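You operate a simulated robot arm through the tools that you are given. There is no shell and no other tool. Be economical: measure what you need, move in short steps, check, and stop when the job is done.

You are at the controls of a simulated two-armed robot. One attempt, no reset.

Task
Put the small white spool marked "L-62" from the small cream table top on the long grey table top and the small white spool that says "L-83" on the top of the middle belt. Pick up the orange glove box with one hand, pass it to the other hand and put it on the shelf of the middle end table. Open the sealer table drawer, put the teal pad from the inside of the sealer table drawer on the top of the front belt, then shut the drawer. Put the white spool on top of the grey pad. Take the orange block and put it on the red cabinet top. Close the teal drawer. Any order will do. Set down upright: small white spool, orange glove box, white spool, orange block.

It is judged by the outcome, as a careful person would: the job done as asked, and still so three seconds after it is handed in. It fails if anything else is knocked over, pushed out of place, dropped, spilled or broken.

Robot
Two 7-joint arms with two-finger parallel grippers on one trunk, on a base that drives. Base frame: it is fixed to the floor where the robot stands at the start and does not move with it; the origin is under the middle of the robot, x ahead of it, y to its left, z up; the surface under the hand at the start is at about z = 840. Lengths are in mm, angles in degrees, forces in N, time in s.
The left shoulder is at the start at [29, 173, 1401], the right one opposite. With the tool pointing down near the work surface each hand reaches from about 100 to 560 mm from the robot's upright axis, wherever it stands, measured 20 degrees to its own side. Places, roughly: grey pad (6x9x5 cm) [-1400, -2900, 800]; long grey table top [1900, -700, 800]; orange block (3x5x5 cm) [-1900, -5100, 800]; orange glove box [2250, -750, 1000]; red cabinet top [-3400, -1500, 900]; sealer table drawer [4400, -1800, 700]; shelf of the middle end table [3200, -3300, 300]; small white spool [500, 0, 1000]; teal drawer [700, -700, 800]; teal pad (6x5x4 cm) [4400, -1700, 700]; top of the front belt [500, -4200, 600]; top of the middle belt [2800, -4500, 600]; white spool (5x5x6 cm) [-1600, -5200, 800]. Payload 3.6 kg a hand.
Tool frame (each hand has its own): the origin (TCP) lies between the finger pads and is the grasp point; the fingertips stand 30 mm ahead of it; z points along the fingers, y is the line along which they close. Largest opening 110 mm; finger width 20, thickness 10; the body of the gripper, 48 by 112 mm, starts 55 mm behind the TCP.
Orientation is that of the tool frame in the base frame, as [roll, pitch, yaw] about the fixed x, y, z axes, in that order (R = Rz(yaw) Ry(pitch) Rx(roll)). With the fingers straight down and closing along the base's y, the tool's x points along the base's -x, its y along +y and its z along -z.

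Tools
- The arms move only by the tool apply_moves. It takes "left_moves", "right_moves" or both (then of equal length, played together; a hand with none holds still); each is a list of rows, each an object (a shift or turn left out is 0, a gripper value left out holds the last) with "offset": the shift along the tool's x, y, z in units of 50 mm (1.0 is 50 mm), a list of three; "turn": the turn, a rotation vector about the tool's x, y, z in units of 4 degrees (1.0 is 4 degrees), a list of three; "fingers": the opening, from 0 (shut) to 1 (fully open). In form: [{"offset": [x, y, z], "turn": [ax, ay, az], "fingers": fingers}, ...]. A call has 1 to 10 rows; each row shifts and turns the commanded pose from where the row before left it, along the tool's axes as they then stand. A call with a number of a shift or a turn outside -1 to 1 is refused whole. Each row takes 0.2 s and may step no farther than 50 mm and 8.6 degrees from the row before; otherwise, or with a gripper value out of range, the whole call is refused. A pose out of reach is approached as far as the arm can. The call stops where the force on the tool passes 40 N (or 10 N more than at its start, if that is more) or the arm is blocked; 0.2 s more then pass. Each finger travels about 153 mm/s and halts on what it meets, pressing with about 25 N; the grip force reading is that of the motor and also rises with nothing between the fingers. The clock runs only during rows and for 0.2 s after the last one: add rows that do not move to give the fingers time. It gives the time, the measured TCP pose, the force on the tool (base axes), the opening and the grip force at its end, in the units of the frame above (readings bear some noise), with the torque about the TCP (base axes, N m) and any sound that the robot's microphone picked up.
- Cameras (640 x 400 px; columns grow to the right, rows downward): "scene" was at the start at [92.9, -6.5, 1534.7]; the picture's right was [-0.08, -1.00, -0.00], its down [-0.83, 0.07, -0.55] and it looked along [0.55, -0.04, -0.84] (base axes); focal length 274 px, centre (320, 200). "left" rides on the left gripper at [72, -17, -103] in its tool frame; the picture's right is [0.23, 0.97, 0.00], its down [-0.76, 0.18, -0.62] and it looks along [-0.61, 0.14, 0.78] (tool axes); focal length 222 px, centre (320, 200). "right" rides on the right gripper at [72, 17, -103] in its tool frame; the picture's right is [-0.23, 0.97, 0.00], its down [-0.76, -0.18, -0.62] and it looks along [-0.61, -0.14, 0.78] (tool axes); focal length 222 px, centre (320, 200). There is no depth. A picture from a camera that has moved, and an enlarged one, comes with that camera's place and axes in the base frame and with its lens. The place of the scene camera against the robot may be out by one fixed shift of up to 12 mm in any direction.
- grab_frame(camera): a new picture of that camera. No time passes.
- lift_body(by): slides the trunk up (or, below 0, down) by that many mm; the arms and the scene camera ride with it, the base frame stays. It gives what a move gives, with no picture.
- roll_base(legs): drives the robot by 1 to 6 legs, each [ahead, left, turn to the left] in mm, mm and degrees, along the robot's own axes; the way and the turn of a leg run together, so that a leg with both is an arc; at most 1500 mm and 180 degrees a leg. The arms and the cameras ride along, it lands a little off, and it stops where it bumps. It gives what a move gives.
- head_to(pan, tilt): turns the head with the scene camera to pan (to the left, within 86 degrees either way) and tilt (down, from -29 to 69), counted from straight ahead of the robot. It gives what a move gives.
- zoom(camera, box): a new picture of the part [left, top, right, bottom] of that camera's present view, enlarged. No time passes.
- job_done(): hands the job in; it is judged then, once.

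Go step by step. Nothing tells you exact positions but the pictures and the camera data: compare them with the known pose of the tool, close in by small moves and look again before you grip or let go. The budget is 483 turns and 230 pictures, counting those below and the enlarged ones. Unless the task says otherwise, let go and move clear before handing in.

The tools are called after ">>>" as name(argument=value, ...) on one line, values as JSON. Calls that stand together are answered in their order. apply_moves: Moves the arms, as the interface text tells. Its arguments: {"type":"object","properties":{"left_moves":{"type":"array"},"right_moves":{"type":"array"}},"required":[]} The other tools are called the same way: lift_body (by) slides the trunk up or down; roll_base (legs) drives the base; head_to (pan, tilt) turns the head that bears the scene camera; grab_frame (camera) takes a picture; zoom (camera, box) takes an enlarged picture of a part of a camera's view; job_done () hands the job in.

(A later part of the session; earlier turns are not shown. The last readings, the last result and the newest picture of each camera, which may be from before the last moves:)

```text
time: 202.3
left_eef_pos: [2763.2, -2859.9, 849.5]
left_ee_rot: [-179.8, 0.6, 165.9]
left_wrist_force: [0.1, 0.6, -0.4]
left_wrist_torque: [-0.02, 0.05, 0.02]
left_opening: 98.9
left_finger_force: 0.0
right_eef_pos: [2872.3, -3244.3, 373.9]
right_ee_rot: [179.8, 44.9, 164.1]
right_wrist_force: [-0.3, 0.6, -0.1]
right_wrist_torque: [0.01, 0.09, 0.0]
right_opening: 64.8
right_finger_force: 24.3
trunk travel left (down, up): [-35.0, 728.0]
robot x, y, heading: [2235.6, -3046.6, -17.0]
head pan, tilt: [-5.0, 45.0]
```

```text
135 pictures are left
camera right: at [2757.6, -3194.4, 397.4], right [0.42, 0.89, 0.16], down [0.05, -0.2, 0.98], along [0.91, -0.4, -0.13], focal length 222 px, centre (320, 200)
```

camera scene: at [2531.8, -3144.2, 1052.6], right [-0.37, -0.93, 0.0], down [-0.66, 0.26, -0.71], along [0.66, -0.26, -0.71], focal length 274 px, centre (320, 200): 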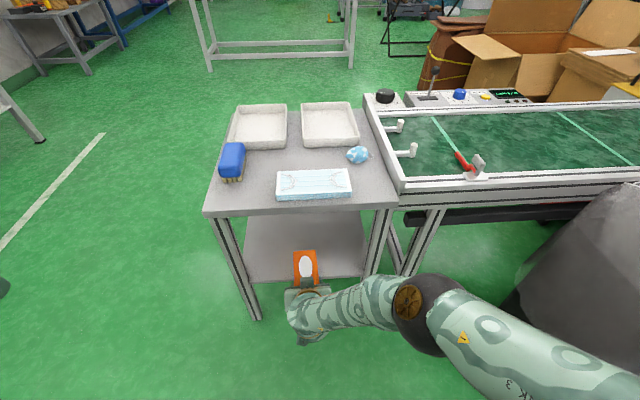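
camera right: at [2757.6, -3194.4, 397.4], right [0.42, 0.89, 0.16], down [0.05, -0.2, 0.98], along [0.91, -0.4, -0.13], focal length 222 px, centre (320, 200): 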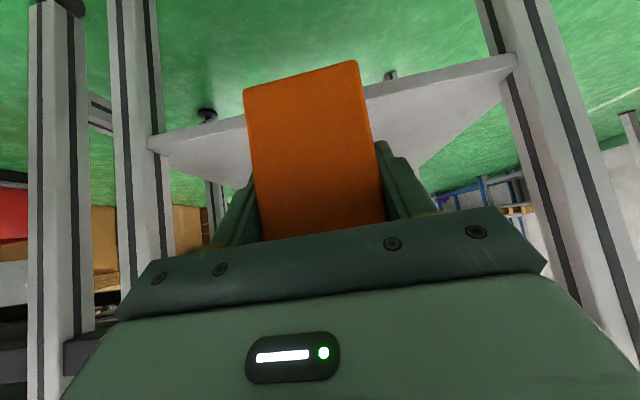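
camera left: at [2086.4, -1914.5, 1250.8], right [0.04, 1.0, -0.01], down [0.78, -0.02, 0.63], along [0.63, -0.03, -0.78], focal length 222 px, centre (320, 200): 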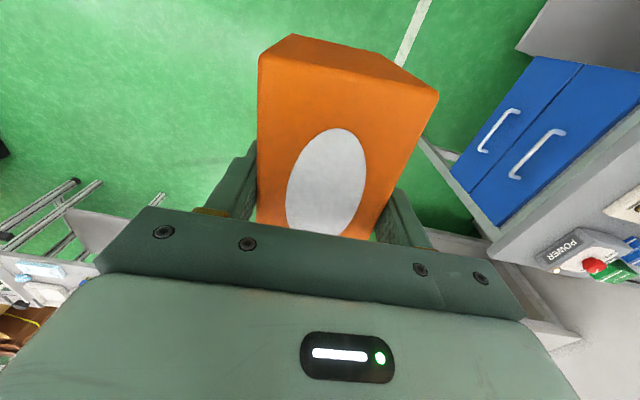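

The shelf is clear and the box sits above it in view. Driving it in.

>>> roll_base(legs=[[134, 0, 0]])

>>> grab_frame(camera="right")

>>> grab_frame(camera="scene")

```text
time: 203.6
left_eef_pos: [2889.4, -2895.7, 848.7]
left_ee_rot: [-179.8, 0.6, 166.0]
left_wrist_force: [0.7, -0.3, 0.1]
left_wrist_torque: [-0.05, 0.01, 0.0]
left_opening: 98.9
left_finger_force: 0.0
right_eef_pos: [3000.0, -3279.8, 373.2]
right_ee_rot: [179.9, 44.9, 164.3]
right_wrist_force: [0.8, -0.5, 0.0]
right_wrist_torque: [0.02, 0.08, 0.01]
right_opening: 64.9
right_finger_force: 25.2
trunk travel left (down, up): [-35.0, 728.0]
robot x, y, heading: [2364.0, -3088.0, -16.7]
head pan, tilt: [-5.0, 45.0]
```

```text
134 pictures are left
camera right: at [2884.9, -3230.9, 397.3], right [0.42, 0.89, 0.16], down [0.05, -0.2, 0.98], along [0.91, -0.4, -0.13], focal length 222 px, centre (320, 200)
```

right: 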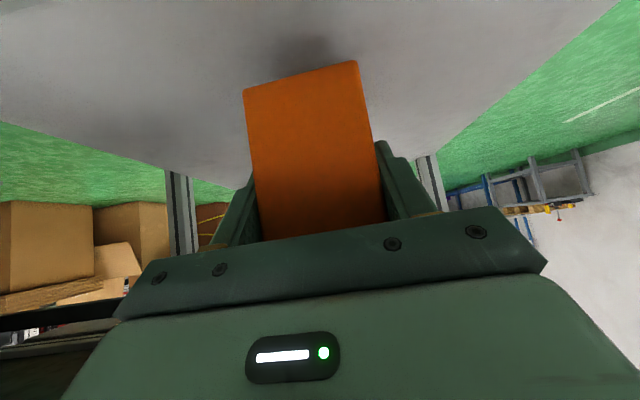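

```text
133 pictures are left
camera scene: at [2659.0, -3181.4, 1052.6], right [-0.37, -0.93, 0.0], down [-0.66, 0.26, -0.71], along [0.66, -0.26, -0.71], focal length 274 px, centre (320, 200)
```

scene: 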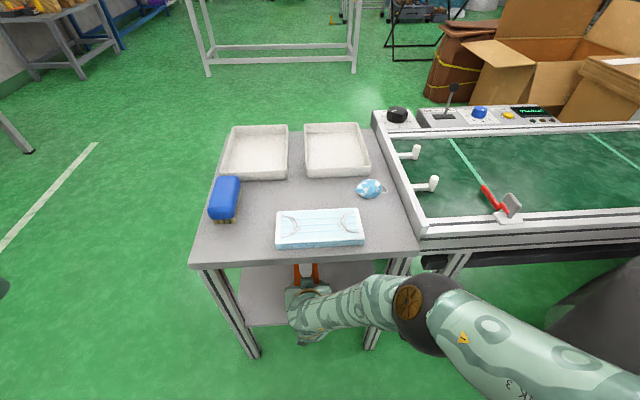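

>>> apply_moves(right_moves=[{"offset": [0.12, 0, 0.12]}, {"offset": [0.12, 0, 0.12]}, {"offset": [0.05, 0, 0.05]}])

>>> grab_frame(camera="right")

```text
time: 204.4
left_eef_pos: [2887.6, -2895.9, 849.5]
left_ee_rot: [-179.8, 0.6, 166.1]
left_wrist_force: [-0.1, -0.2, 0.1]
left_wrist_torque: [-0.01, 0.0, 0.02]
left_opening: 98.8
left_finger_force: 0.1
right_eef_pos: [2998.6, -3280.5, 352.8]
right_ee_rot: [179.9, 44.8, 164.3]
right_wrist_force: [-0.6, -0.2, -0.3]
right_wrist_torque: [0.05, 0.09, 0.0]
right_opening: 64.8
right_finger_force: 25.3
trunk travel left (down, up): [-35.0, 728.0]
robot x, y, heading: [2362.6, -3085.8, -16.4]
head pan, tilt: [-5.0, 45.0]
```

```text
132 pictures are left
camera right: at [2884.0, -3231.2, 376.6], right [0.42, 0.89, 0.16], down [0.05, -0.2, 0.98], along [0.91, -0.4, -0.13], focal length 222 px, centre (320, 200)
```

right: 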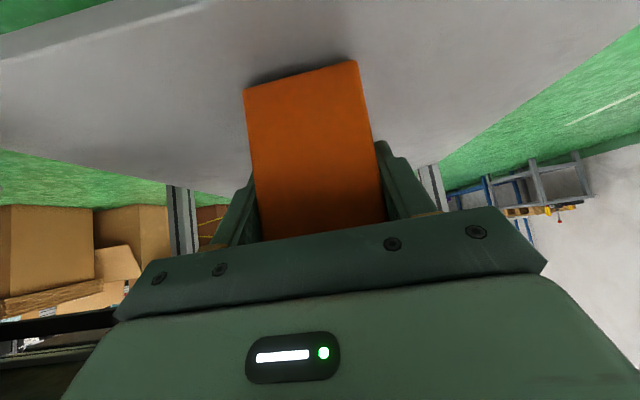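

>>> apply_moves(right_moves=[{"offset": [0.04, 0, 0.04]}, {"offset": [0.04, 0, 0.04]}, {"offset": [0.03, 0, 0.03]}])

```text
time: 205.2
left_eef_pos: [2887.8, -2895.4, 851.4]
left_ee_rot: [-179.9, 0.7, 166.0]
left_wrist_force: [0.2, -0.6, 0.2]
left_wrist_torque: [-0.01, 0.01, 0.01]
left_opening: 99.2
left_finger_force: 0.0
right_eef_pos: [3001.1, -3279.5, 348.7]
right_ee_rot: [179.8, 45.1, 164.1]
right_wrist_force: [-3.2, -0.8, 10.2]
right_wrist_torque: [-0.37, -0.82, -0.15]
right_opening: 64.9
right_finger_force: 24.9
trunk travel left (down, up): [-35.0, 728.0]
robot x, y, heading: [2361.4, -3088.9, -16.4]
head pan, tilt: [-5.0, 45.0]
```

Contact. One more tiny press, then release and back straight out.

>>> apply_moves(right_moves=[{"offset": [0.015, 0, 0.015]}, {"fingers": 0.7}, {"fingers": 0.9}, {}, {}])

>>> grab_frame(camera="right")

```text
time: 206.4
left_eef_pos: [2888.4, -2895.9, 850.6]
left_ee_rot: [-179.9, 0.6, 166.0]
left_wrist_force: [-0.4, -0.6, -0.3]
left_wrist_torque: [0.04, 0.02, -0.01]
left_opening: 99.0
left_finger_force: 0.1
right_eef_pos: [2999.0, -3280.0, 344.0]
right_ee_rot: [179.9, 44.8, 164.3]
right_wrist_force: [0.2, 0.1, -0.1]
right_wrist_torque: [0.01, 0.02, -0.04]
right_opening: 99.0
right_finger_force: 0.1
trunk travel left (down, up): [-35.0, 728.0]
robot x, y, heading: [2366.3, -3086.4, -16.9]
head pan, tilt: [-5.0, 45.0]
```

```text
131 pictures are left
camera right: at [2884.8, -3230.9, 367.7], right [0.42, 0.89, 0.16], down [0.05, -0.2, 0.98], along [0.91, -0.4, -0.13], focal length 222 px, centre (320, 200)
```

right: 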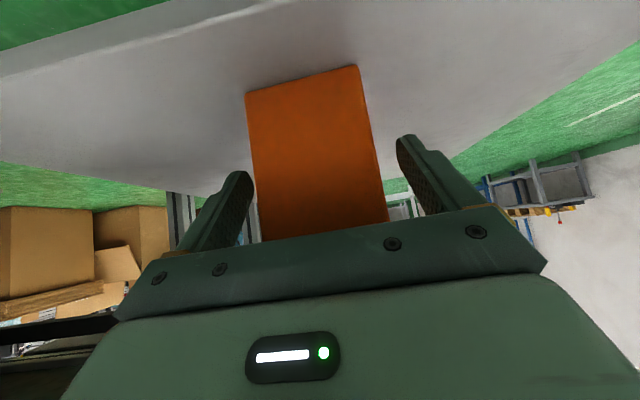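

Released cleanly with the box standing. Backing the base out.

>>> roll_base(legs=[[-400, 0, 0]])

>>> grab_frame(camera="right")

>>> grab_frame(camera="scene")

```text
time: 208.9
left_eef_pos: [2507.5, -2780.8, 849.9]
left_ee_rot: [-179.9, 0.6, 166.0]
left_wrist_force: [-0.3, 0.0, -0.2]
left_wrist_torque: [0.04, 0.0, -0.03]
left_opening: 99.0
left_finger_force: 0.0
right_eef_pos: [2619.1, -3165.8, 344.5]
right_ee_rot: [179.8, 44.9, 164.3]
right_wrist_force: [-0.4, 0.2, 0.5]
right_wrist_torque: [-0.02, 0.04, -0.01]
right_opening: 98.8
right_finger_force: 0.1
trunk travel left (down, up): [-35.0, 728.0]
robot x, y, heading: [1981.1, -2967.4, -16.5]
head pan, tilt: [-5.0, 45.0]
```

```text
130 pictures are left
camera right: at [2503.0, -3116.9, 367.9], right [0.42, 0.89, 0.16], down [0.05, -0.2, 0.98], along [0.91, -0.4, -0.13], focal length 222 px, centre (320, 200)
```

right: 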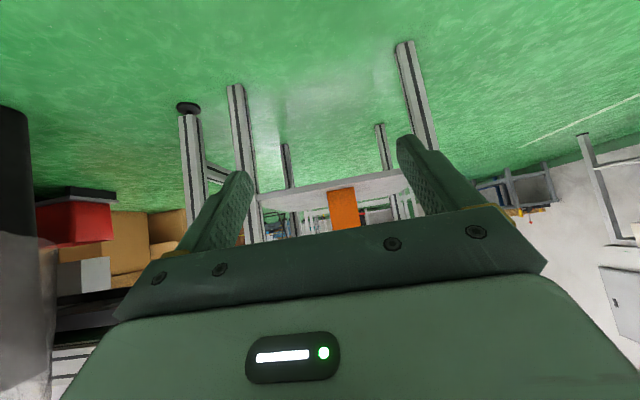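

```text
129 pictures are left
camera scene: at [2276.1, -3067.1, 1053.0], right [-0.37, -0.93, 0.0], down [-0.66, 0.26, -0.71], along [0.66, -0.26, -0.71], focal length 274 px, centre (320, 200)
```

scene: 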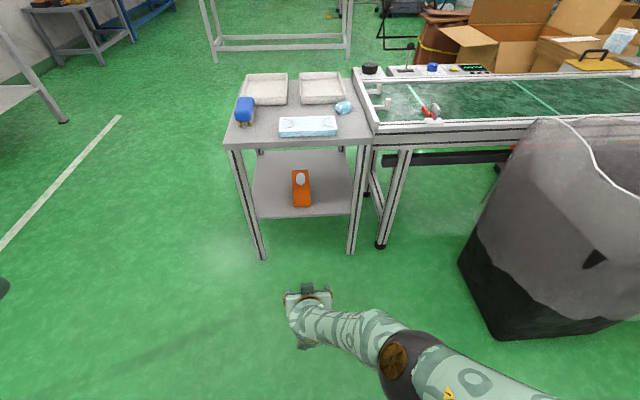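

The glove box stands on the shelf. Next is the sealer table. I'll raise the trunk and restore the right hand to tool-down.

>>> lift_body(by=480)

>>> apply_moves(right_moves=[{"offset": [0.3, -0.1, -0.5], "turn": [0, 1, 0]}, {"offset": [0.3, -0.1, -0.5], "turn": [0, 1, 0]}, {"offset": [0.3, -0.1, -0.5], "turn": [0, 1, 0]}, {"offset": [0.3, -0.1, -0.5], "turn": [0, 1, 0]}, {"offset": [0.3, -0.1, -0.5], "turn": [0, 1, 0]}, {"offset": [0.3, -0.2, -0.5], "turn": [0, 1, 0]}, {"offset": [0.3, -0.2, -0.5], "turn": [0, 1, 0]}, {"offset": [0.3, -0.2, -0.5], "turn": [0, 1, 0]}, {"offset": [0.3, -0.2, -0.5], "turn": [0, 1, 0]}, {"offset": [0.3, -0.2, -0.5], "turn": [0, 1, 0]}])

```text
refused: 480 is not a number from -400 to 400
```

```text
time: 211.1
left_eef_pos: [2505.9, -2781.7, 850.1]
left_ee_rot: [-179.8, 0.7, 166.0]
left_wrist_force: [-0.1, -0.7, 0.8]
left_wrist_torque: [0.0, -0.01, 0.01]
left_opening: 98.9
left_finger_force: 0.1
right_eef_pos: [2363.7, -3172.1, 495.2]
right_ee_rot: [179.9, 4.8, 164.5]
right_wrist_force: [-1.0, 0.8, 0.4]
right_wrist_torque: [0.0, 0.0, 0.0]
right_opening: 99.3
right_finger_force: 0.1
trunk travel left (down, up): [-35.0, 728.0]
robot x, y, heading: [1983.6, -2969.8, -16.6]
head pan, tilt: [-5.0, 45.0]
```

>>> lift_body(by=400)

>>> lift_body(by=80)

>>> head_to(pan=40, tilt=20)

>>> grab_frame(camera="scene")

```text
time: 214.9
left_eef_pos: [2506.8, -2780.9, 1251.1]
left_ee_rot: [-179.8, 0.6, 165.9]
left_wrist_force: [-0.5, 0.8, -0.2]
left_wrist_torque: [-0.05, 0.04, -0.01]
left_opening: 98.9
left_finger_force: 0.0
right_eef_pos: [2365.5, -3173.5, 895.6]
right_ee_rot: [179.9, 4.9, 164.5]
right_wrist_force: [-0.2, 0.6, 0.6]
right_wrist_torque: [-0.02, -0.02, 0.02]
right_opening: 99.1
right_finger_force: 0.1
trunk travel left (down, up): [-435.0, 328.0]
robot x, y, heading: [1979.8, -2970.6, -16.2]
head pan, tilt: [-5.0, 45.0]
```

```text
time: 216.1
left_eef_pos: [2506.4, -2781.6, 1330.9]
left_ee_rot: [-179.8, 0.7, 166.1]
left_wrist_force: [-0.2, 0.8, 0.0]
left_wrist_torque: [0.04, -0.01, -0.01]
left_opening: 98.9
left_finger_force: 0.0
right_eef_pos: [2365.5, -3174.1, 975.6]
right_ee_rot: [179.9, 5.1, 164.3]
right_wrist_force: [0.1, 0.6, 0.2]
right_wrist_torque: [-0.02, 0.0, -0.05]
right_opening: 99.2
right_finger_force: 0.0
trunk travel left (down, up): [-515.0, 248.0]
robot x, y, heading: [1984.4, -2968.3, -16.6]
head pan, tilt: [-5.0, 45.0]
```

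```text
time: 217.2
left_eef_pos: [2506.2, -2781.8, 1331.3]
left_ee_rot: [-179.8, 0.6, 165.9]
left_wrist_force: [-0.1, 0.7, -0.3]
left_wrist_torque: [0.02, -0.01, -0.04]
left_opening: 99.0
left_finger_force: 0.0
right_eef_pos: [2364.8, -3173.5, 975.9]
right_ee_rot: [179.9, 4.9, 164.4]
right_wrist_force: [0.3, -0.7, 0.6]
right_wrist_torque: [0.02, -0.03, 0.02]
right_opening: 98.7
right_finger_force: 0.0
trunk travel left (down, up): [-515.0, 248.0]
robot x, y, heading: [1980.7, -2971.0, -16.6]
head pan, tilt: [40.0, 20.0]
```

```text
128 pictures are left
camera scene: at [2089.2, -2941.5, 1588.4], right [0.4, -0.92, 0.0], down [-0.32, -0.14, -0.94], along [0.86, 0.37, -0.34], focal length 274 px, centre (320, 200)
```

scene: 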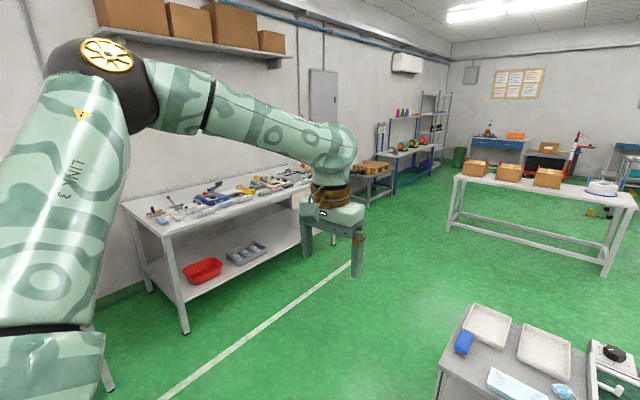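

The end table is set. I'll head up the aisle to find the sealer table near (4400, -1800).

>>> roll_base(legs=[[0, 935, 0], [1100, 0, 0]])

>>> head_to(pan=25, tilt=25)

>>> grab_frame(camera="scene")

```text
time: 227.3
left_eef_pos: [3821.7, -2199.0, 1331.1]
left_ee_rot: [-179.8, 0.6, 166.1]
left_wrist_force: [0.0, 0.2, -0.8]
left_wrist_torque: [-0.03, -0.01, 0.01]
left_opening: 99.1
left_finger_force: 0.2
right_eef_pos: [3680.8, -2591.4, 975.8]
right_ee_rot: [179.9, 4.9, 164.4]
right_wrist_force: [-0.9, -0.9, 0.4]
right_wrist_torque: [-0.01, -0.03, -0.02]
right_opening: 98.8
right_finger_force: 0.0
trunk travel left (down, up): [-515.0, 248.0]
robot x, y, heading: [3296.4, -2388.9, -16.5]
head pan, tilt: [40.0, 20.0]
```

```text
time: 228.1
left_eef_pos: [3822.3, -2199.4, 1330.5]
left_ee_rot: [-179.8, 0.6, 166.0]
left_wrist_force: [-0.8, 0.1, -0.6]
left_wrist_torque: [-0.03, 0.02, -0.04]
left_opening: 98.9
left_finger_force: 0.1
right_eef_pos: [3681.0, -2590.6, 976.2]
right_ee_rot: [179.9, 4.9, 164.4]
right_wrist_force: [-0.2, 0.0, 0.1]
right_wrist_torque: [0.03, 0.01, 0.0]
right_opening: 99.0
right_finger_force: 0.0
trunk travel left (down, up): [-515.0, 248.0]
robot x, y, heading: [3299.9, -2388.7, -16.6]
head pan, tilt: [25.0, 25.0]
```

```text
127 pictures are left
camera scene: at [3410.8, -2382.6, 1580.4], right [0.15, -0.99, 0.0], down [-0.42, -0.06, -0.91], along [0.9, 0.13, -0.42], focal length 274 px, centre (320, 200)
```

scene: 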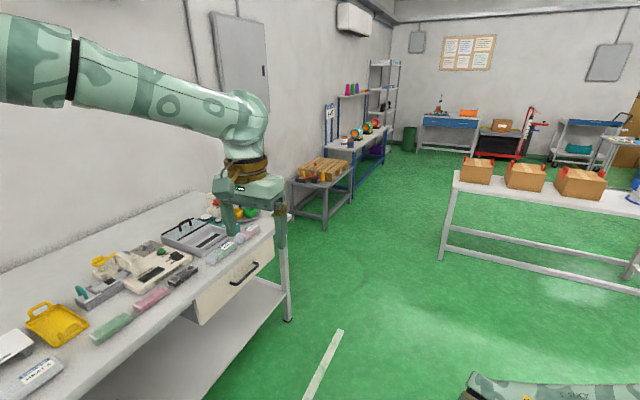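

The sealer table is the white table, with a dark-handled drawer near (4424, -1852, 700). I'll drive in front of it and face it.

>>> roll_base(legs=[[880, 100, 0], [0, 0, 90]])

>>> head_to(pan=0, tilt=45)

>>> grab_frame(camera="scene")

```text
time: 236.5
left_eef_pos: [3983.0, -2012.1, 1329.9]
left_ee_rot: [-179.8, 0.5, -104.9]
left_wrist_force: [0.4, 0.0, -0.2]
left_wrist_torque: [-0.01, 0.02, 0.02]
left_opening: 99.0
left_finger_force: 0.0
right_eef_pos: [4372.8, -2160.1, 976.4]
right_ee_rot: [179.9, 4.9, -106.5]
right_wrist_force: [1.2, 0.6, 0.1]
right_wrist_torque: [-0.05, -0.01, -0.01]
right_opening: 99.1
right_finger_force: 0.0
trunk travel left (down, up): [-515.0, 248.0]
robot x, y, heading: [4164.8, -2542.4, 72.3]
head pan, tilt: [25.0, 25.0]
```

```text
time: 237.4
left_eef_pos: [3984.2, -2012.3, 1330.2]
left_ee_rot: [-179.8, 0.5, -104.8]
left_wrist_force: [0.1, 0.2, -0.1]
left_wrist_torque: [0.0, -0.01, 0.0]
left_opening: 99.2
left_finger_force: 0.0
right_eef_pos: [4373.0, -2159.8, 975.5]
right_ee_rot: [179.9, 4.8, -106.5]
right_wrist_force: [-0.4, -0.3, 0.2]
right_wrist_torque: [0.0, -0.02, 0.0]
right_opening: 98.9
right_finger_force: 0.1
trunk travel left (down, up): [-515.0, 248.0]
robot x, y, heading: [4165.7, -2537.5, 72.5]
head pan, tilt: [0.0, 45.0]
```

```text
126 pictures are left
camera scene: at [4197.9, -2442.8, 1549.8], right [0.95, -0.3, 0.0], down [-0.21, -0.67, -0.71], along [0.21, 0.67, -0.71], focal length 274 px, centre (320, 200)
```

scene: 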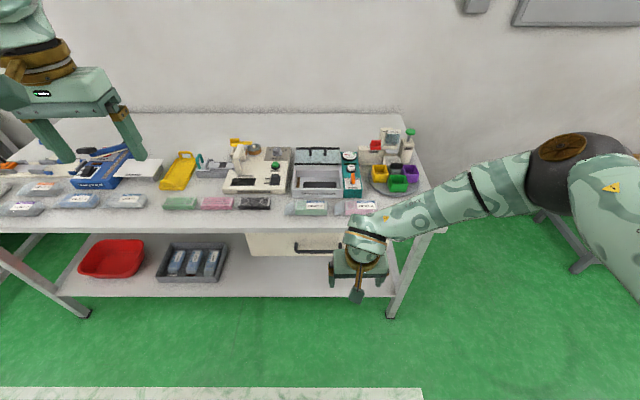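

>>> apply_moves(right_moves=[{"offset": [0, -0.8, -0.4]}, {"offset": [0, -0.8, -0.4]}, {"offset": [0, -0.8, -0.4]}])

>>> zoom(camera="scene", box=[220, 190, 420, 310])

```text
time: 238.2
left_eef_pos: [3983.6, -2012.8, 1331.9]
left_ee_rot: [-179.9, 0.7, -104.8]
left_wrist_force: [-0.6, 0.3, 0.5]
left_wrist_torque: [-0.02, -0.02, 0.02]
left_opening: 98.9
left_finger_force: 0.1
right_eef_pos: [4486.9, -2199.2, 1034.6]
right_ee_rot: [179.7, 5.0, -106.5]
right_wrist_force: [-1.2, -0.1, -0.4]
right_wrist_torque: [0.01, -0.01, 0.02]
right_opening: 98.7
right_finger_force: 0.0
trunk travel left (down, up): [-515.0, 248.0]
robot x, y, heading: [4163.1, -2543.8, 72.4]
head pan, tilt: [0.0, 45.0]
```

```text
3.20 times, centred on (320, 250) of scene
camera zoom: at [4199.0, -2443.9, 1549.8], right [0.95, -0.3, 0.0], down [-0.21, -0.67, -0.71], along [0.21, 0.67, -0.71], focal length 878 px, centre (320, 40)
```

zoom: 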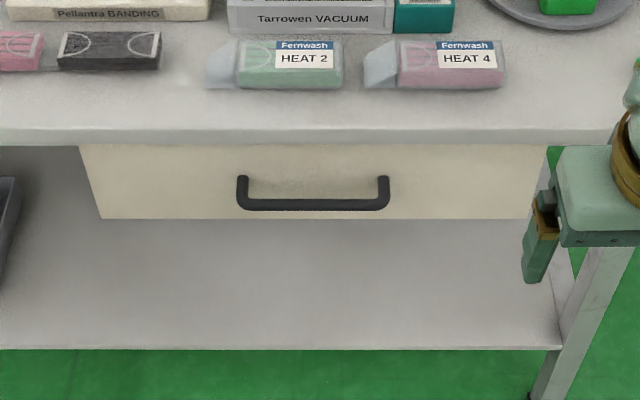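

The drawer has a bow handle at about z 700, flush under the table edge. Pinching it with the fingers forward and closing vertically suits the left arm, as used earlier. I'll set up that orientation.

>>> apply_moves(left_moves=[{"offset": [0, 0.25, 0], "turn": [0, 0, 1]}, {"offset": [0, 0.25, 0], "turn": [0, 0, 1]}, {"offset": [0, 0.25, 0.2], "turn": [0, 0, 1]}, {"offset": [0, 0.25, 0.2], "turn": [0, 0, 1]}, {"offset": [0, 0.25, 0.2], "turn": [0, 0, 1]}, {"offset": [0, 0.25, 0.2], "turn": [0, 0, 1]}, {"offset": [0, 0.25, 0.2], "turn": [0, 0, 1]}, {"offset": [0, 0.25, 0.2], "turn": [0, 0, 1]}, {"turn": [0, 0, 1]}, {"turn": [0, 0, 1]}])

>>> apply_moves(left_moves=[{"turn": [0, 0, 1]}, {"turn": [0, 0, 1]}, {"turn": [0, 0, 1]}, {"turn": [0, 0, 1]}, {"turn": [0, 0, 1]}, {"turn": [0, 0, 1]}, {"turn": [0, 0, 1]}])

```text
time: 240.4
left_eef_pos: [3896.7, -1963.8, 1270.4]
left_ee_rot: [179.6, 0.6, -144.9]
left_wrist_force: [-0.6, 0.7, -0.1]
left_wrist_torque: [0.02, -0.02, -0.03]
left_opening: 99.0
left_finger_force: 0.1
right_eef_pos: [4486.0, -2199.1, 1035.3]
right_ee_rot: [179.8, 4.9, -106.5]
right_wrist_force: [0.8, -0.7, 1.3]
right_wrist_torque: [0.02, 0.01, 0.04]
right_opening: 99.0
right_finger_force: 0.1
trunk travel left (down, up): [-515.0, 248.0]
robot x, y, heading: [4162.4, -2542.1, 72.6]
head pan, tilt: [0.0, 45.0]
```

```text
time: 242.0
left_eef_pos: [3896.9, -1963.4, 1269.4]
left_ee_rot: [179.6, 0.4, -173.0]
left_wrist_force: [-0.4, 0.3, 0.4]
left_wrist_torque: [-0.02, -0.02, -0.01]
left_opening: 99.0
left_finger_force: 0.1
right_eef_pos: [4485.4, -2199.1, 1034.4]
right_ee_rot: [179.8, 4.9, -106.4]
right_wrist_force: [-1.1, -0.1, 0.2]
right_wrist_torque: [-0.01, 0.02, -0.05]
right_opening: 99.1
right_finger_force: 0.1
trunk travel left (down, up): [-515.0, 248.0]
robot x, y, heading: [4161.8, -2541.0, 72.7]
head pan, tilt: [0.0, 45.0]
```

>>> apply_moves(left_moves=[{"turn": [-1, 0, 0]}, {"turn": [-1, 0, 0]}, {"turn": [-1, 0, 0]}, {"turn": [-1, 0, 0]}, {"turn": [-1, 0, 0]}, {"turn": [-1, 0, 0]}, {"turn": [-1, 0, 0]}, {"turn": [-1, 0, 0]}, {"turn": [-1, 0, 0]}, {"turn": [-1, 0, 0]}])

>>> apply_moves(left_moves=[{"turn": [-1, 0, 0]}, {"turn": [-1, 0, 0]}, {"turn": [-1, 0, 0]}, {"turn": [-1, 0, 0]}, {"turn": [-1, 0, 0]}, {"turn": [-1, 0, 0]}, {"turn": [-1, 0, 0]}, {"turn": [-1, 0, 0]}])

>>> grab_frame(camera="scene")

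```text
time: 244.2
left_eef_pos: [3897.4, -1963.3, 1270.5]
left_ee_rot: [139.4, 0.3, -172.8]
left_wrist_force: [-0.4, -0.1, 0.0]
left_wrist_torque: [0.0, 0.0, -0.07]
left_opening: 98.8
left_finger_force: 0.1
right_eef_pos: [4486.4, -2198.8, 1035.5]
right_ee_rot: [179.9, 5.0, -106.5]
right_wrist_force: [-0.3, 0.1, -0.1]
right_wrist_torque: [0.03, 0.01, -0.02]
right_opening: 98.9
right_finger_force: 0.1
trunk travel left (down, up): [-515.0, 248.0]
robot x, y, heading: [4164.9, -2538.2, 72.5]
head pan, tilt: [0.0, 45.0]
```

```text
time: 246.0
left_eef_pos: [3896.5, -1963.4, 1271.3]
left_ee_rot: [107.4, 0.5, -172.9]
left_wrist_force: [0.5, -0.1, -0.1]
left_wrist_torque: [0.0, 0.03, 0.01]
left_opening: 99.1
left_finger_force: 0.1
right_eef_pos: [4484.3, -2198.9, 1034.4]
right_ee_rot: [179.9, 4.9, -106.5]
right_wrist_force: [-1.0, -1.3, 0.1]
right_wrist_torque: [-0.02, -0.02, 0.0]
right_opening: 99.1
right_finger_force: 0.0
trunk travel left (down, up): [-515.0, 248.0]
robot x, y, heading: [4164.4, -2538.7, 72.8]
head pan, tilt: [0.0, 45.0]
```

```text
124 pictures are left
camera scene: at [4197.8, -2442.8, 1549.8], right [0.95, -0.3, 0.0], down [-0.21, -0.67, -0.71], along [0.21, 0.67, -0.71], focal length 274 px, centre (320, 200)
```

scene: 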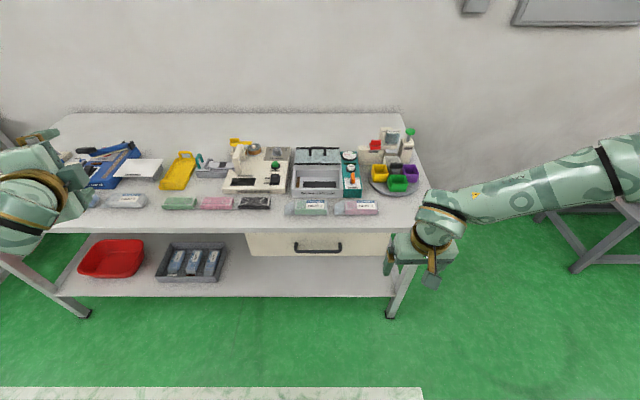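

Good posture. Now I'll lower the trunk by 250, first raising the right hand out of the way.

>>> apply_moves(right_moves=[{"offset": [0.3, 0, -0.8]}, {"offset": [0.3, 0, -0.8]}, {"offset": [0.3, 0, -0.8]}, {"offset": [0.3, 0, -0.8]}, {"offset": [0, 0, -0.8]}])

>>> lift_body(by=-250)

>>> apply_moves(left_moves=[{"offset": [0, -0.7, 0.2]}, {"offset": [0, -0.7, 0.2]}, {"offset": [0, -0.7, 0.2]}, {"offset": [0, -0.7, 0.2]}, {"offset": [0, -0.7, 0.2]}])

```text
time: 247.2
left_eef_pos: [3897.2, -1964.3, 1270.1]
left_ee_rot: [107.6, 0.4, -172.9]
left_wrist_force: [-0.3, -1.1, -0.5]
left_wrist_torque: [-0.05, -0.03, -0.03]
left_opening: 98.9
left_finger_force: 0.1
right_eef_pos: [4464.4, -2273.9, 1230.5]
right_ee_rot: [179.9, 5.0, -106.5]
right_wrist_force: [0.4, 0.1, -0.3]
right_wrist_torque: [-0.02, 0.01, 0.0]
right_opening: 98.8
right_finger_force: 0.0
trunk travel left (down, up): [-515.0, 248.0]
robot x, y, heading: [4164.5, -2541.2, 72.5]
head pan, tilt: [0.0, 45.0]
```

```text
time: 249.8
left_eef_pos: [3897.6, -1964.1, 1022.1]
left_ee_rot: [107.4, 0.4, -172.9]
left_wrist_force: [-0.9, -0.3, -0.3]
left_wrist_torque: [-0.02, 0.0, -0.05]
left_opening: 99.1
left_finger_force: 0.0
right_eef_pos: [4465.3, -2273.7, 979.7]
right_ee_rot: [179.9, 4.9, -106.6]
right_wrist_force: [0.1, 0.2, 0.5]
right_wrist_torque: [0.01, 0.0, 0.01]
right_opening: 99.2
right_finger_force: 0.1
trunk travel left (down, up): [-265.0, 498.0]
robot x, y, heading: [4164.5, -2542.8, 72.4]
head pan, tilt: [0.0, 45.0]
```

```text
time: 251.0
left_eef_pos: [3900.6, -1968.9, 835.7]
left_ee_rot: [107.4, 0.3, -172.9]
left_wrist_force: [-0.1, 0.0, -0.7]
left_wrist_torque: [-0.05, 0.03, 0.01]
left_opening: 99.1
left_finger_force: 0.0
right_eef_pos: [4466.7, -2272.5, 978.6]
right_ee_rot: [180.0, 4.9, -106.5]
right_wrist_force: [-0.1, 0.7, 0.0]
right_wrist_torque: [-0.01, 0.02, -0.01]
right_opening: 99.1
right_finger_force: 0.0
trunk travel left (down, up): [-265.0, 498.0]
robot x, y, heading: [4164.3, -2540.3, 72.6]
head pan, tilt: [0.0, 45.0]
```

>>> apply_moves(left_moves=[{"offset": [0, -0.7, 0.2]}, {"offset": [0, -0.7, 0.2]}, {"offset": [0, -0.7, 0.2]}, {"offset": [0, -0.4, 0.12]}])

>>> roll_base(legs=[[0, 0, 1], [0, -425, 0]])

>>> grab_frame(camera="left")

>>> grab_frame(camera="scene")

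```text
time: 252.0
left_eef_pos: [3902.6, -1972.4, 708.1]
left_ee_rot: [107.5, 0.4, -172.8]
left_wrist_force: [-0.7, 0.3, -0.4]
left_wrist_torque: [0.02, 0.03, 0.01]
left_opening: 98.9
left_finger_force: 0.1
right_eef_pos: [4465.3, -2272.8, 979.2]
right_ee_rot: [179.9, 5.0, -106.4]
right_wrist_force: [0.3, 1.0, 0.1]
right_wrist_torque: [0.0, 0.02, 0.0]
right_opening: 99.0
right_finger_force: 0.1
trunk travel left (down, up): [-265.0, 498.0]
robot x, y, heading: [4167.5, -2543.8, 72.6]
head pan, tilt: [0.0, 45.0]
```

```text
time: 254.9
left_eef_pos: [4302.9, -2098.7, 708.6]
left_ee_rot: [107.5, 0.4, -172.0]
left_wrist_force: [-0.1, 0.6, 0.4]
left_wrist_torque: [-0.01, -0.02, -0.01]
left_opening: 99.1
left_finger_force: 0.0
right_eef_pos: [4868.7, -2389.5, 979.1]
right_ee_rot: [179.8, 5.0, -105.5]
right_wrist_force: [0.1, -0.4, -0.1]
right_wrist_torque: [0.04, 0.01, 0.02]
right_opening: 99.2
right_finger_force: 0.0
trunk travel left (down, up): [-265.0, 498.0]
robot x, y, heading: [4575.3, -2658.4, 73.3]
head pan, tilt: [0.0, 45.0]
```

```text
123 pictures are left
camera left: at [4245.0, -2211.1, 723.7], right [-0.27, 0.26, 0.93], down [0.83, -0.43, 0.36], along [0.49, 0.87, -0.1], focal length 222 px, centre (320, 200)
```

left: 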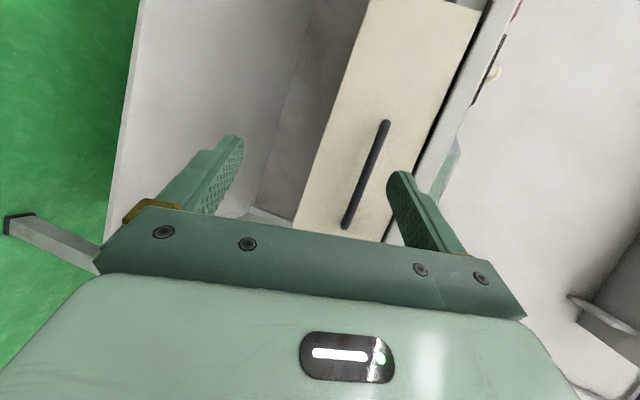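

```text
122 pictures are left
camera scene: at [4626.9, -2494.3, 1296.7], right [0.96, -0.29, 0.0], down [-0.2, -0.68, -0.71], along [0.2, 0.68, -0.71], focal length 274 px, centre (320, 200)
```

scene: 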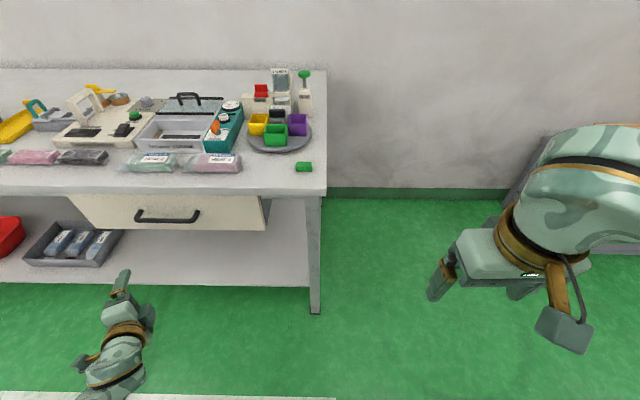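

The handle bar measures about (4351, -1919, 742). I'll raise the hand 34 mm and drive toward it.

>>> apply_moves(left_moves=[{"offset": [0, 0.65, -0.2], "fingers": 0.7}])

>>> roll_base(legs=[[110, 0, 0]])

>>> grab_frame(camera="left")

```text
time: 255.3
left_eef_pos: [4302.7, -2097.6, 744.1]
left_ee_rot: [107.5, 0.5, -172.0]
left_wrist_force: [-0.5, 0.3, 0.3]
left_wrist_torque: [-0.02, -0.03, -0.02]
left_opening: 76.8
left_finger_force: 0.1
right_eef_pos: [4870.7, -2390.0, 978.8]
right_ee_rot: [179.9, 5.1, -105.6]
right_wrist_force: [-0.5, 0.1, 0.3]
right_wrist_torque: [0.0, 0.03, 0.02]
right_opening: 99.2
right_finger_force: 0.0
trunk travel left (down, up): [-265.0, 498.0]
robot x, y, heading: [4576.9, -2659.8, 73.3]
head pan, tilt: [0.0, 45.0]
```

```text
time: 256.5
left_eef_pos: [4333.3, -1992.1, 743.2]
left_ee_rot: [107.5, 0.4, -171.9]
left_wrist_force: [-0.6, 0.2, 0.2]
left_wrist_torque: [-0.04, 0.01, 0.0]
left_opening: 76.9
left_finger_force: 0.0
right_eef_pos: [4900.4, -2283.3, 979.0]
right_ee_rot: [179.8, 4.9, -105.7]
right_wrist_force: [-0.2, 0.3, 0.7]
right_wrist_torque: [-0.02, 0.03, 0.01]
right_opening: 98.8
right_finger_force: 0.0
trunk travel left (down, up): [-265.0, 498.0]
robot x, y, heading: [4606.2, -2558.0, 73.5]
head pan, tilt: [0.0, 45.0]
```

```text
121 pictures are left
camera left: at [4276.2, -2105.0, 757.8], right [-0.27, 0.26, 0.93], down [0.83, -0.43, 0.36], along [0.49, 0.87, -0.1], focal length 222 px, centre (320, 200)
```

left: 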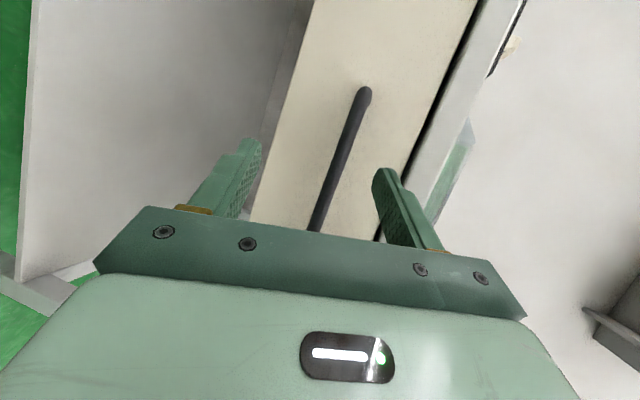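

Bar is centred between the fingers. Advancing the last bit and closing on it.

>>> roll_base(legs=[[66, 0, 0]])

>>> grab_frame(camera="left")

```text
time: 257.5
left_eef_pos: [4352.4, -1926.4, 742.5]
left_ee_rot: [107.6, 0.4, -172.0]
left_wrist_force: [-0.7, 0.6, -0.2]
left_wrist_torque: [0.02, -0.02, 0.04]
left_opening: 76.9
left_finger_force: 0.0
right_eef_pos: [4920.9, -2218.0, 978.0]
right_ee_rot: [180.0, 4.8, -105.6]
right_wrist_force: [-0.5, -0.2, 0.0]
right_wrist_torque: [-0.04, 0.04, -0.01]
right_opening: 99.2
right_finger_force: 0.1
trunk travel left (down, up): [-265.0, 498.0]
robot x, y, heading: [4623.4, -2491.9, 73.4]
head pan, tilt: [0.0, 45.0]
```

```text
120 pictures are left
camera left: at [4295.7, -2039.8, 757.8], right [-0.27, 0.26, 0.93], down [0.83, -0.43, 0.36], along [0.49, 0.87, -0.1], focal length 222 px, centre (320, 200)
```

left: 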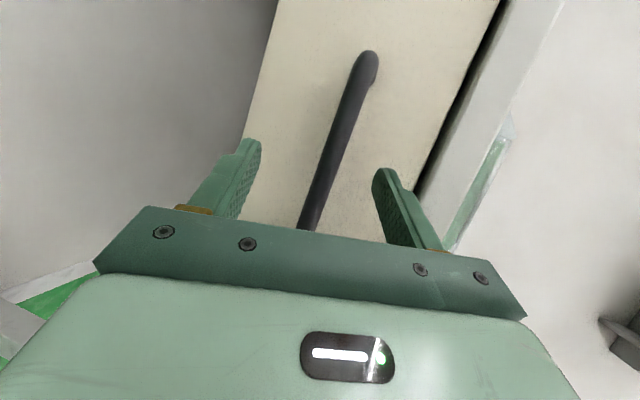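

>>> apply_moves(left_moves=[{"fingers": 0.0}, {}, {}, {}])

>>> grab_frame(camera="left")

```text
time: 258.5
left_eef_pos: [4352.5, -1928.5, 747.3]
left_ee_rot: [107.0, 0.3, -171.9]
left_wrist_force: [-8.3, 5.5, 31.9]
left_wrist_torque: [1.12, 1.15, -0.71]
left_opening: 16.2
left_finger_force: 45.7
right_eef_pos: [4920.2, -2222.0, 980.9]
right_ee_rot: [179.8, 5.0, -105.6]
right_wrist_force: [-0.7, 0.6, -0.3]
right_wrist_torque: [-0.03, 0.0, -0.01]
right_opening: 99.0
right_finger_force: 0.1
trunk travel left (down, up): [-265.0, 498.0]
robot x, y, heading: [4623.7, -2489.1, 73.4]
head pan, tilt: [0.0, 45.0]
```

```text
119 pictures are left
camera left: at [4295.0, -2040.8, 761.9], right [-0.27, 0.25, 0.93], down [0.83, -0.43, 0.36], along [0.49, 0.87, -0.09], focal length 222 px, centre (320, 200)
```

left: 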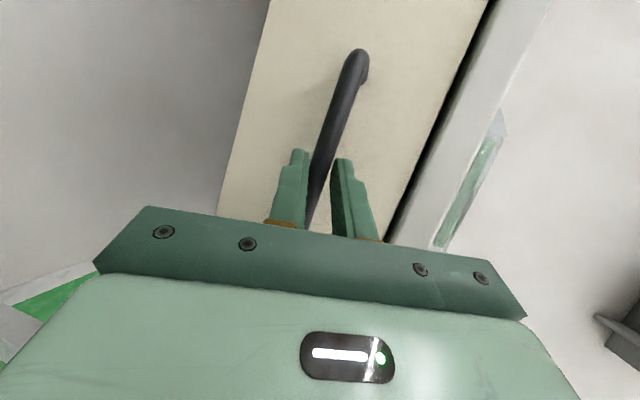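

The bar is gripped. Relieving the vertical load slightly, then pulling by driving back.

>>> apply_moves(left_moves=[{"offset": [0, 0.08, 0]}, {}])

>>> roll_base(legs=[[-120, 0, 0]])

>>> grab_frame(camera="scene")

```text
time: 259.1
left_eef_pos: [4351.3, -1930.1, 747.0]
left_ee_rot: [107.5, 0.3, -171.8]
left_wrist_force: [-6.0, 2.9, 22.9]
left_wrist_torque: [0.98, 1.34, 0.62]
left_opening: 16.6
left_finger_force: 45.1
right_eef_pos: [4921.7, -2221.0, 980.8]
right_ee_rot: [179.8, 5.0, -105.7]
right_wrist_force: [0.1, 0.2, 0.3]
right_wrist_torque: [-0.02, -0.02, 0.01]
right_opening: 99.1
right_finger_force: 0.1
trunk travel left (down, up): [-265.0, 498.0]
robot x, y, heading: [4623.5, -2491.5, 73.1]
head pan, tilt: [0.0, 45.0]
```

```text
time: 260.4
left_eef_pos: [4314.8, -2045.8, 748.4]
left_ee_rot: [107.3, 0.3, -171.8]
left_wrist_force: [-18.1, 4.1, 18.1]
left_wrist_torque: [0.84, 1.31, 0.58]
left_opening: 16.4
left_finger_force: 44.9
right_eef_pos: [4884.8, -2338.3, 979.8]
right_ee_rot: [179.9, 5.2, -105.7]
right_wrist_force: [0.2, 0.4, -0.3]
right_wrist_torque: [0.05, -0.02, 0.02]
right_opening: 98.9
right_finger_force: 0.1
trunk travel left (down, up): [-265.0, 498.0]
robot x, y, heading: [4588.8, -2610.5, 73.3]
head pan, tilt: [0.0, 45.0]
```

```text
118 pictures are left
camera scene: at [4640.4, -2443.7, 1297.1], right [0.96, -0.29, 0.0], down [-0.2, -0.68, -0.71], along [0.2, 0.68, -0.71], focal length 274 px, centre (320, 200)
```

scene: 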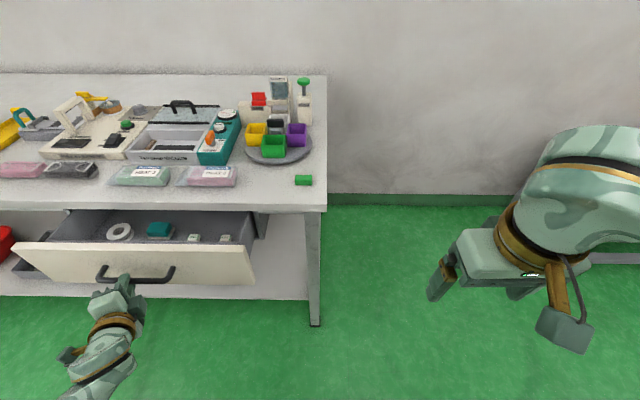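

The drawer is opening, and I can see the teal pad, a white roll and small items inside. Pulling further.

>>> roll_base(legs=[[-90, 0, 0]])

>>> grab_frame(camera="scene")

```text
time: 261.5
left_eef_pos: [4287.4, -2131.1, 748.2]
left_ee_rot: [107.3, 0.1, -171.7]
left_wrist_force: [-15.1, 5.0, 9.4]
left_wrist_torque: [0.68, 1.33, 0.79]
left_opening: 16.3
left_finger_force: 45.0
right_eef_pos: [4858.2, -2426.0, 980.4]
right_ee_rot: [179.8, 5.0, -105.7]
right_wrist_force: [-0.5, -0.8, -0.8]
right_wrist_torque: [-0.01, -0.02, 0.01]
right_opening: 98.8
right_finger_force: 0.1
trunk travel left (down, up): [-265.0, 498.0]
robot x, y, heading: [4561.2, -2694.2, 73.5]
head pan, tilt: [0.0, 45.0]
```

```text
117 pictures are left
camera scene: at [4614.2, -2529.8, 1297.1], right [0.96, -0.29, 0.0], down [-0.2, -0.68, -0.71], along [0.2, 0.68, -0.71], focal length 274 px, centre (320, 200)
```

scene: 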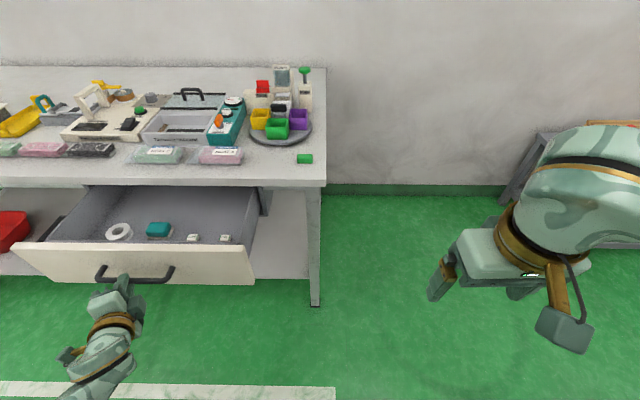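

>>> roll_base(legs=[[-45, 0, 0]])

>>> apply_moves(left_moves=[{"fingers": 0.6}, {}, {}])

>>> grab_frame(camera="scene")

```text
time: 262.4
left_eef_pos: [4275.5, -2172.8, 748.3]
left_ee_rot: [107.3, 0.0, -171.7]
left_wrist_force: [-7.5, 0.3, 4.3]
left_wrist_torque: [0.48, 1.25, 0.38]
left_opening: 16.1
left_finger_force: 44.6
right_eef_pos: [4846.9, -2469.8, 980.5]
right_ee_rot: [179.9, 5.0, -105.8]
right_wrist_force: [-0.4, -1.1, -0.6]
right_wrist_torque: [0.0, -0.01, -0.02]
right_opening: 98.8
right_finger_force: 0.1
trunk travel left (down, up): [-265.0, 498.0]
robot x, y, heading: [4548.3, -2735.2, 73.1]
head pan, tilt: [0.0, 45.0]
```

```text
time: 263.2
left_eef_pos: [4274.7, -2173.2, 746.6]
left_ee_rot: [107.4, -0.1, -171.6]
left_wrist_force: [-0.3, -0.4, 0.0]
left_wrist_torque: [0.03, 0.0, 0.0]
left_opening: 66.1
left_finger_force: 0.1
right_eef_pos: [4846.7, -2465.9, 978.9]
right_ee_rot: [179.9, 5.0, -105.7]
right_wrist_force: [-0.3, 1.1, 0.7]
right_wrist_torque: [-0.01, -0.04, -0.01]
right_opening: 98.7
right_finger_force: 0.0
trunk travel left (down, up): [-265.0, 498.0]
robot x, y, heading: [4550.6, -2741.9, 73.3]
head pan, tilt: [0.0, 45.0]
```

```text
116 pictures are left
camera scene: at [4602.7, -2571.2, 1296.7], right [0.96, -0.29, 0.0], down [-0.2, -0.68, -0.71], along [0.2, 0.68, -0.71], focal length 274 px, centre (320, 200)
```

scene: 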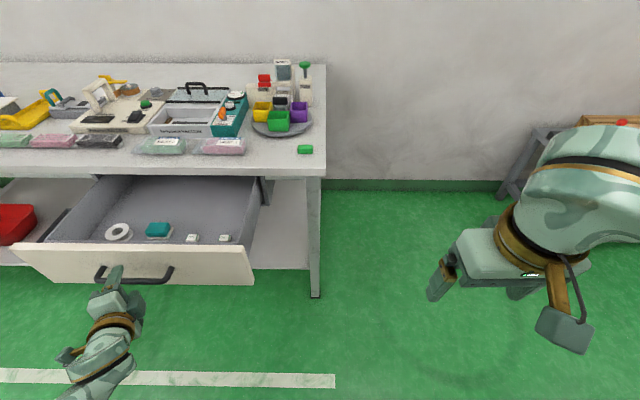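

Drawer open about 255 mm and released. Now I'll back off, shift left and bring the right hand over the pad.

>>> roll_base(legs=[[-150, 0, 0], [0, 603, 0], [314, 0, 0]])

>>> apply_moves(right_moves=[{"turn": [0, 1, 0]}])

>>> grab_frame(camera="scene")

>>> grab_frame(camera="right")

```text
time: 269.3
left_eef_pos: [3727.6, -1847.1, 747.0]
left_ee_rot: [107.3, -0.2, -171.3]
left_wrist_force: [-0.2, -0.5, -0.4]
left_wrist_torque: [0.0, -0.03, 0.0]
left_opening: 66.0
left_finger_force: 0.0
right_eef_pos: [4302.2, -2137.0, 978.9]
right_ee_rot: [179.9, 4.9, -105.3]
right_wrist_force: [0.6, 0.7, -0.4]
right_wrist_torque: [-0.03, -0.02, 0.01]
right_opening: 99.2
right_finger_force: 0.0
trunk travel left (down, up): [-265.0, 498.0]
robot x, y, heading: [4007.5, -2411.8, 73.6]
head pan, tilt: [0.0, 45.0]
```

```text
time: 269.7
left_eef_pos: [3727.5, -1847.9, 746.9]
left_ee_rot: [107.4, -0.2, -171.2]
left_wrist_force: [0.2, 0.7, -0.2]
left_wrist_torque: [0.01, 0.03, 0.04]
left_opening: 65.9
left_finger_force: 0.0
right_eef_pos: [4302.9, -2137.3, 978.4]
right_ee_rot: [179.9, 0.8, -105.3]
right_wrist_force: [-0.2, 0.6, -1.2]
right_wrist_torque: [-0.03, 0.0, 0.01]
right_opening: 99.3
right_finger_force: 0.1
trunk travel left (down, up): [-265.0, 498.0]
robot x, y, heading: [4005.3, -2411.3, 73.8]
head pan, tilt: [0.0, 45.0]
```

```text
115 pictures are left
camera scene: at [4059.2, -2243.0, 1296.6], right [0.96, -0.28, 0.0], down [-0.2, -0.68, -0.71], along [0.2, 0.68, -0.71], focal length 274 px, centre (320, 200)
```

scene: 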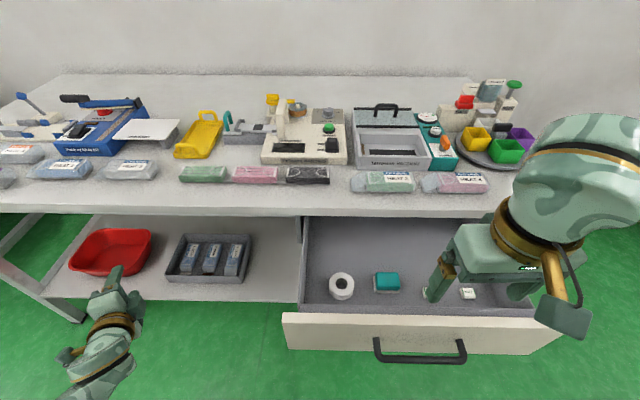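

```text
114 pictures are left
camera right: at [4266.5, -2205.4, 1083.3], right [-0.88, 0.48, 0.01], down [0.37, 0.68, 0.64], along [0.3, 0.56, -0.77], focal length 222 px, centre (320, 200)
```

right: 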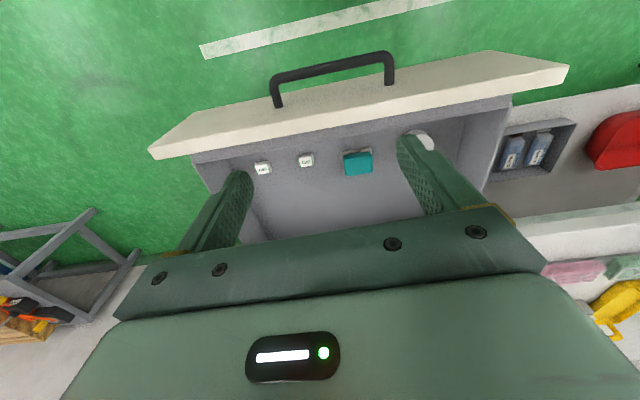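

Pad at about (4305, -1975), top z≈697. Moving the right hand over it.

>>> apply_moves(right_moves=[{"offset": [-0.79, 0.2, 0]}, {"offset": [-0.79, 0.2, 0]}, {"offset": [-0.79, 0.2, 0]}, {"offset": [-0.79, 0.2, 0.3]}, {"offset": [0, 0, 0.8]}, {"offset": [0, 0, 0.8]}])

>>> grab_frame(camera="right")

```text
time: 271.1
left_eef_pos: [3728.9, -1846.9, 747.6]
left_ee_rot: [107.4, -0.1, -171.2]
left_wrist_force: [1.0, 0.4, -0.1]
left_wrist_torque: [-0.02, 0.04, 0.04]
left_opening: 65.9
left_finger_force: 0.1
right_eef_pos: [4305.5, -1972.8, 886.1]
right_ee_rot: [179.8, 0.9, -105.4]
right_wrist_force: [0.2, -0.2, -0.9]
right_wrist_torque: [-0.01, -0.02, 0.04]
right_opening: 99.1
right_finger_force: 0.0
trunk travel left (down, up): [-265.0, 498.0]
robot x, y, heading: [4008.6, -2414.6, 73.5]
head pan, tilt: [0.0, 45.0]
```

```text
113 pictures are left
camera right: at [4269.4, -2040.1, 990.2], right [-0.88, 0.48, 0.01], down [0.37, 0.68, 0.63], along [0.3, 0.56, -0.77], focal length 222 px, centre (320, 200)
```

right: 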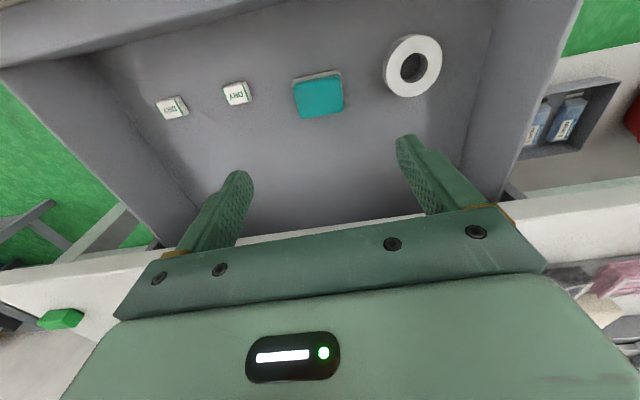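

>>> apply_moves(right_moves=[{"offset": [0, 0, 0.9]}, {"offset": [0, 0, 0.9]}, {"offset": [0, 0, 0.9]}, {"offset": [0, 0, 0.7]}])

>>> grab_frame(camera="right")

```text
time: 272.1
left_eef_pos: [3729.7, -1847.1, 746.5]
left_ee_rot: [107.4, 0.0, -171.2]
left_wrist_force: [1.0, -1.5, -0.2]
left_wrist_torque: [0.02, 0.01, 0.02]
left_opening: 66.1
left_finger_force: 0.1
right_eef_pos: [4305.3, -1968.8, 717.6]
right_ee_rot: [179.9, 1.0, -105.3]
right_wrist_force: [0.4, -0.2, 0.3]
right_wrist_torque: [0.0, -0.01, -0.02]
right_opening: 99.0
right_finger_force: 0.0
trunk travel left (down, up): [-265.0, 498.0]
robot x, y, heading: [4004.7, -2411.6, 73.6]
head pan, tilt: [0.0, 45.0]
```

```text
112 pictures are left
camera right: at [4269.4, -2035.8, 821.3], right [-0.88, 0.48, 0.01], down [0.37, 0.68, 0.64], along [0.3, 0.56, -0.77], focal length 222 px, centre (320, 200)
```

right: 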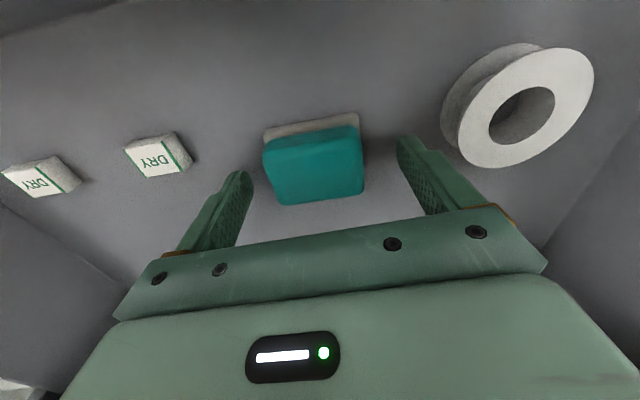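

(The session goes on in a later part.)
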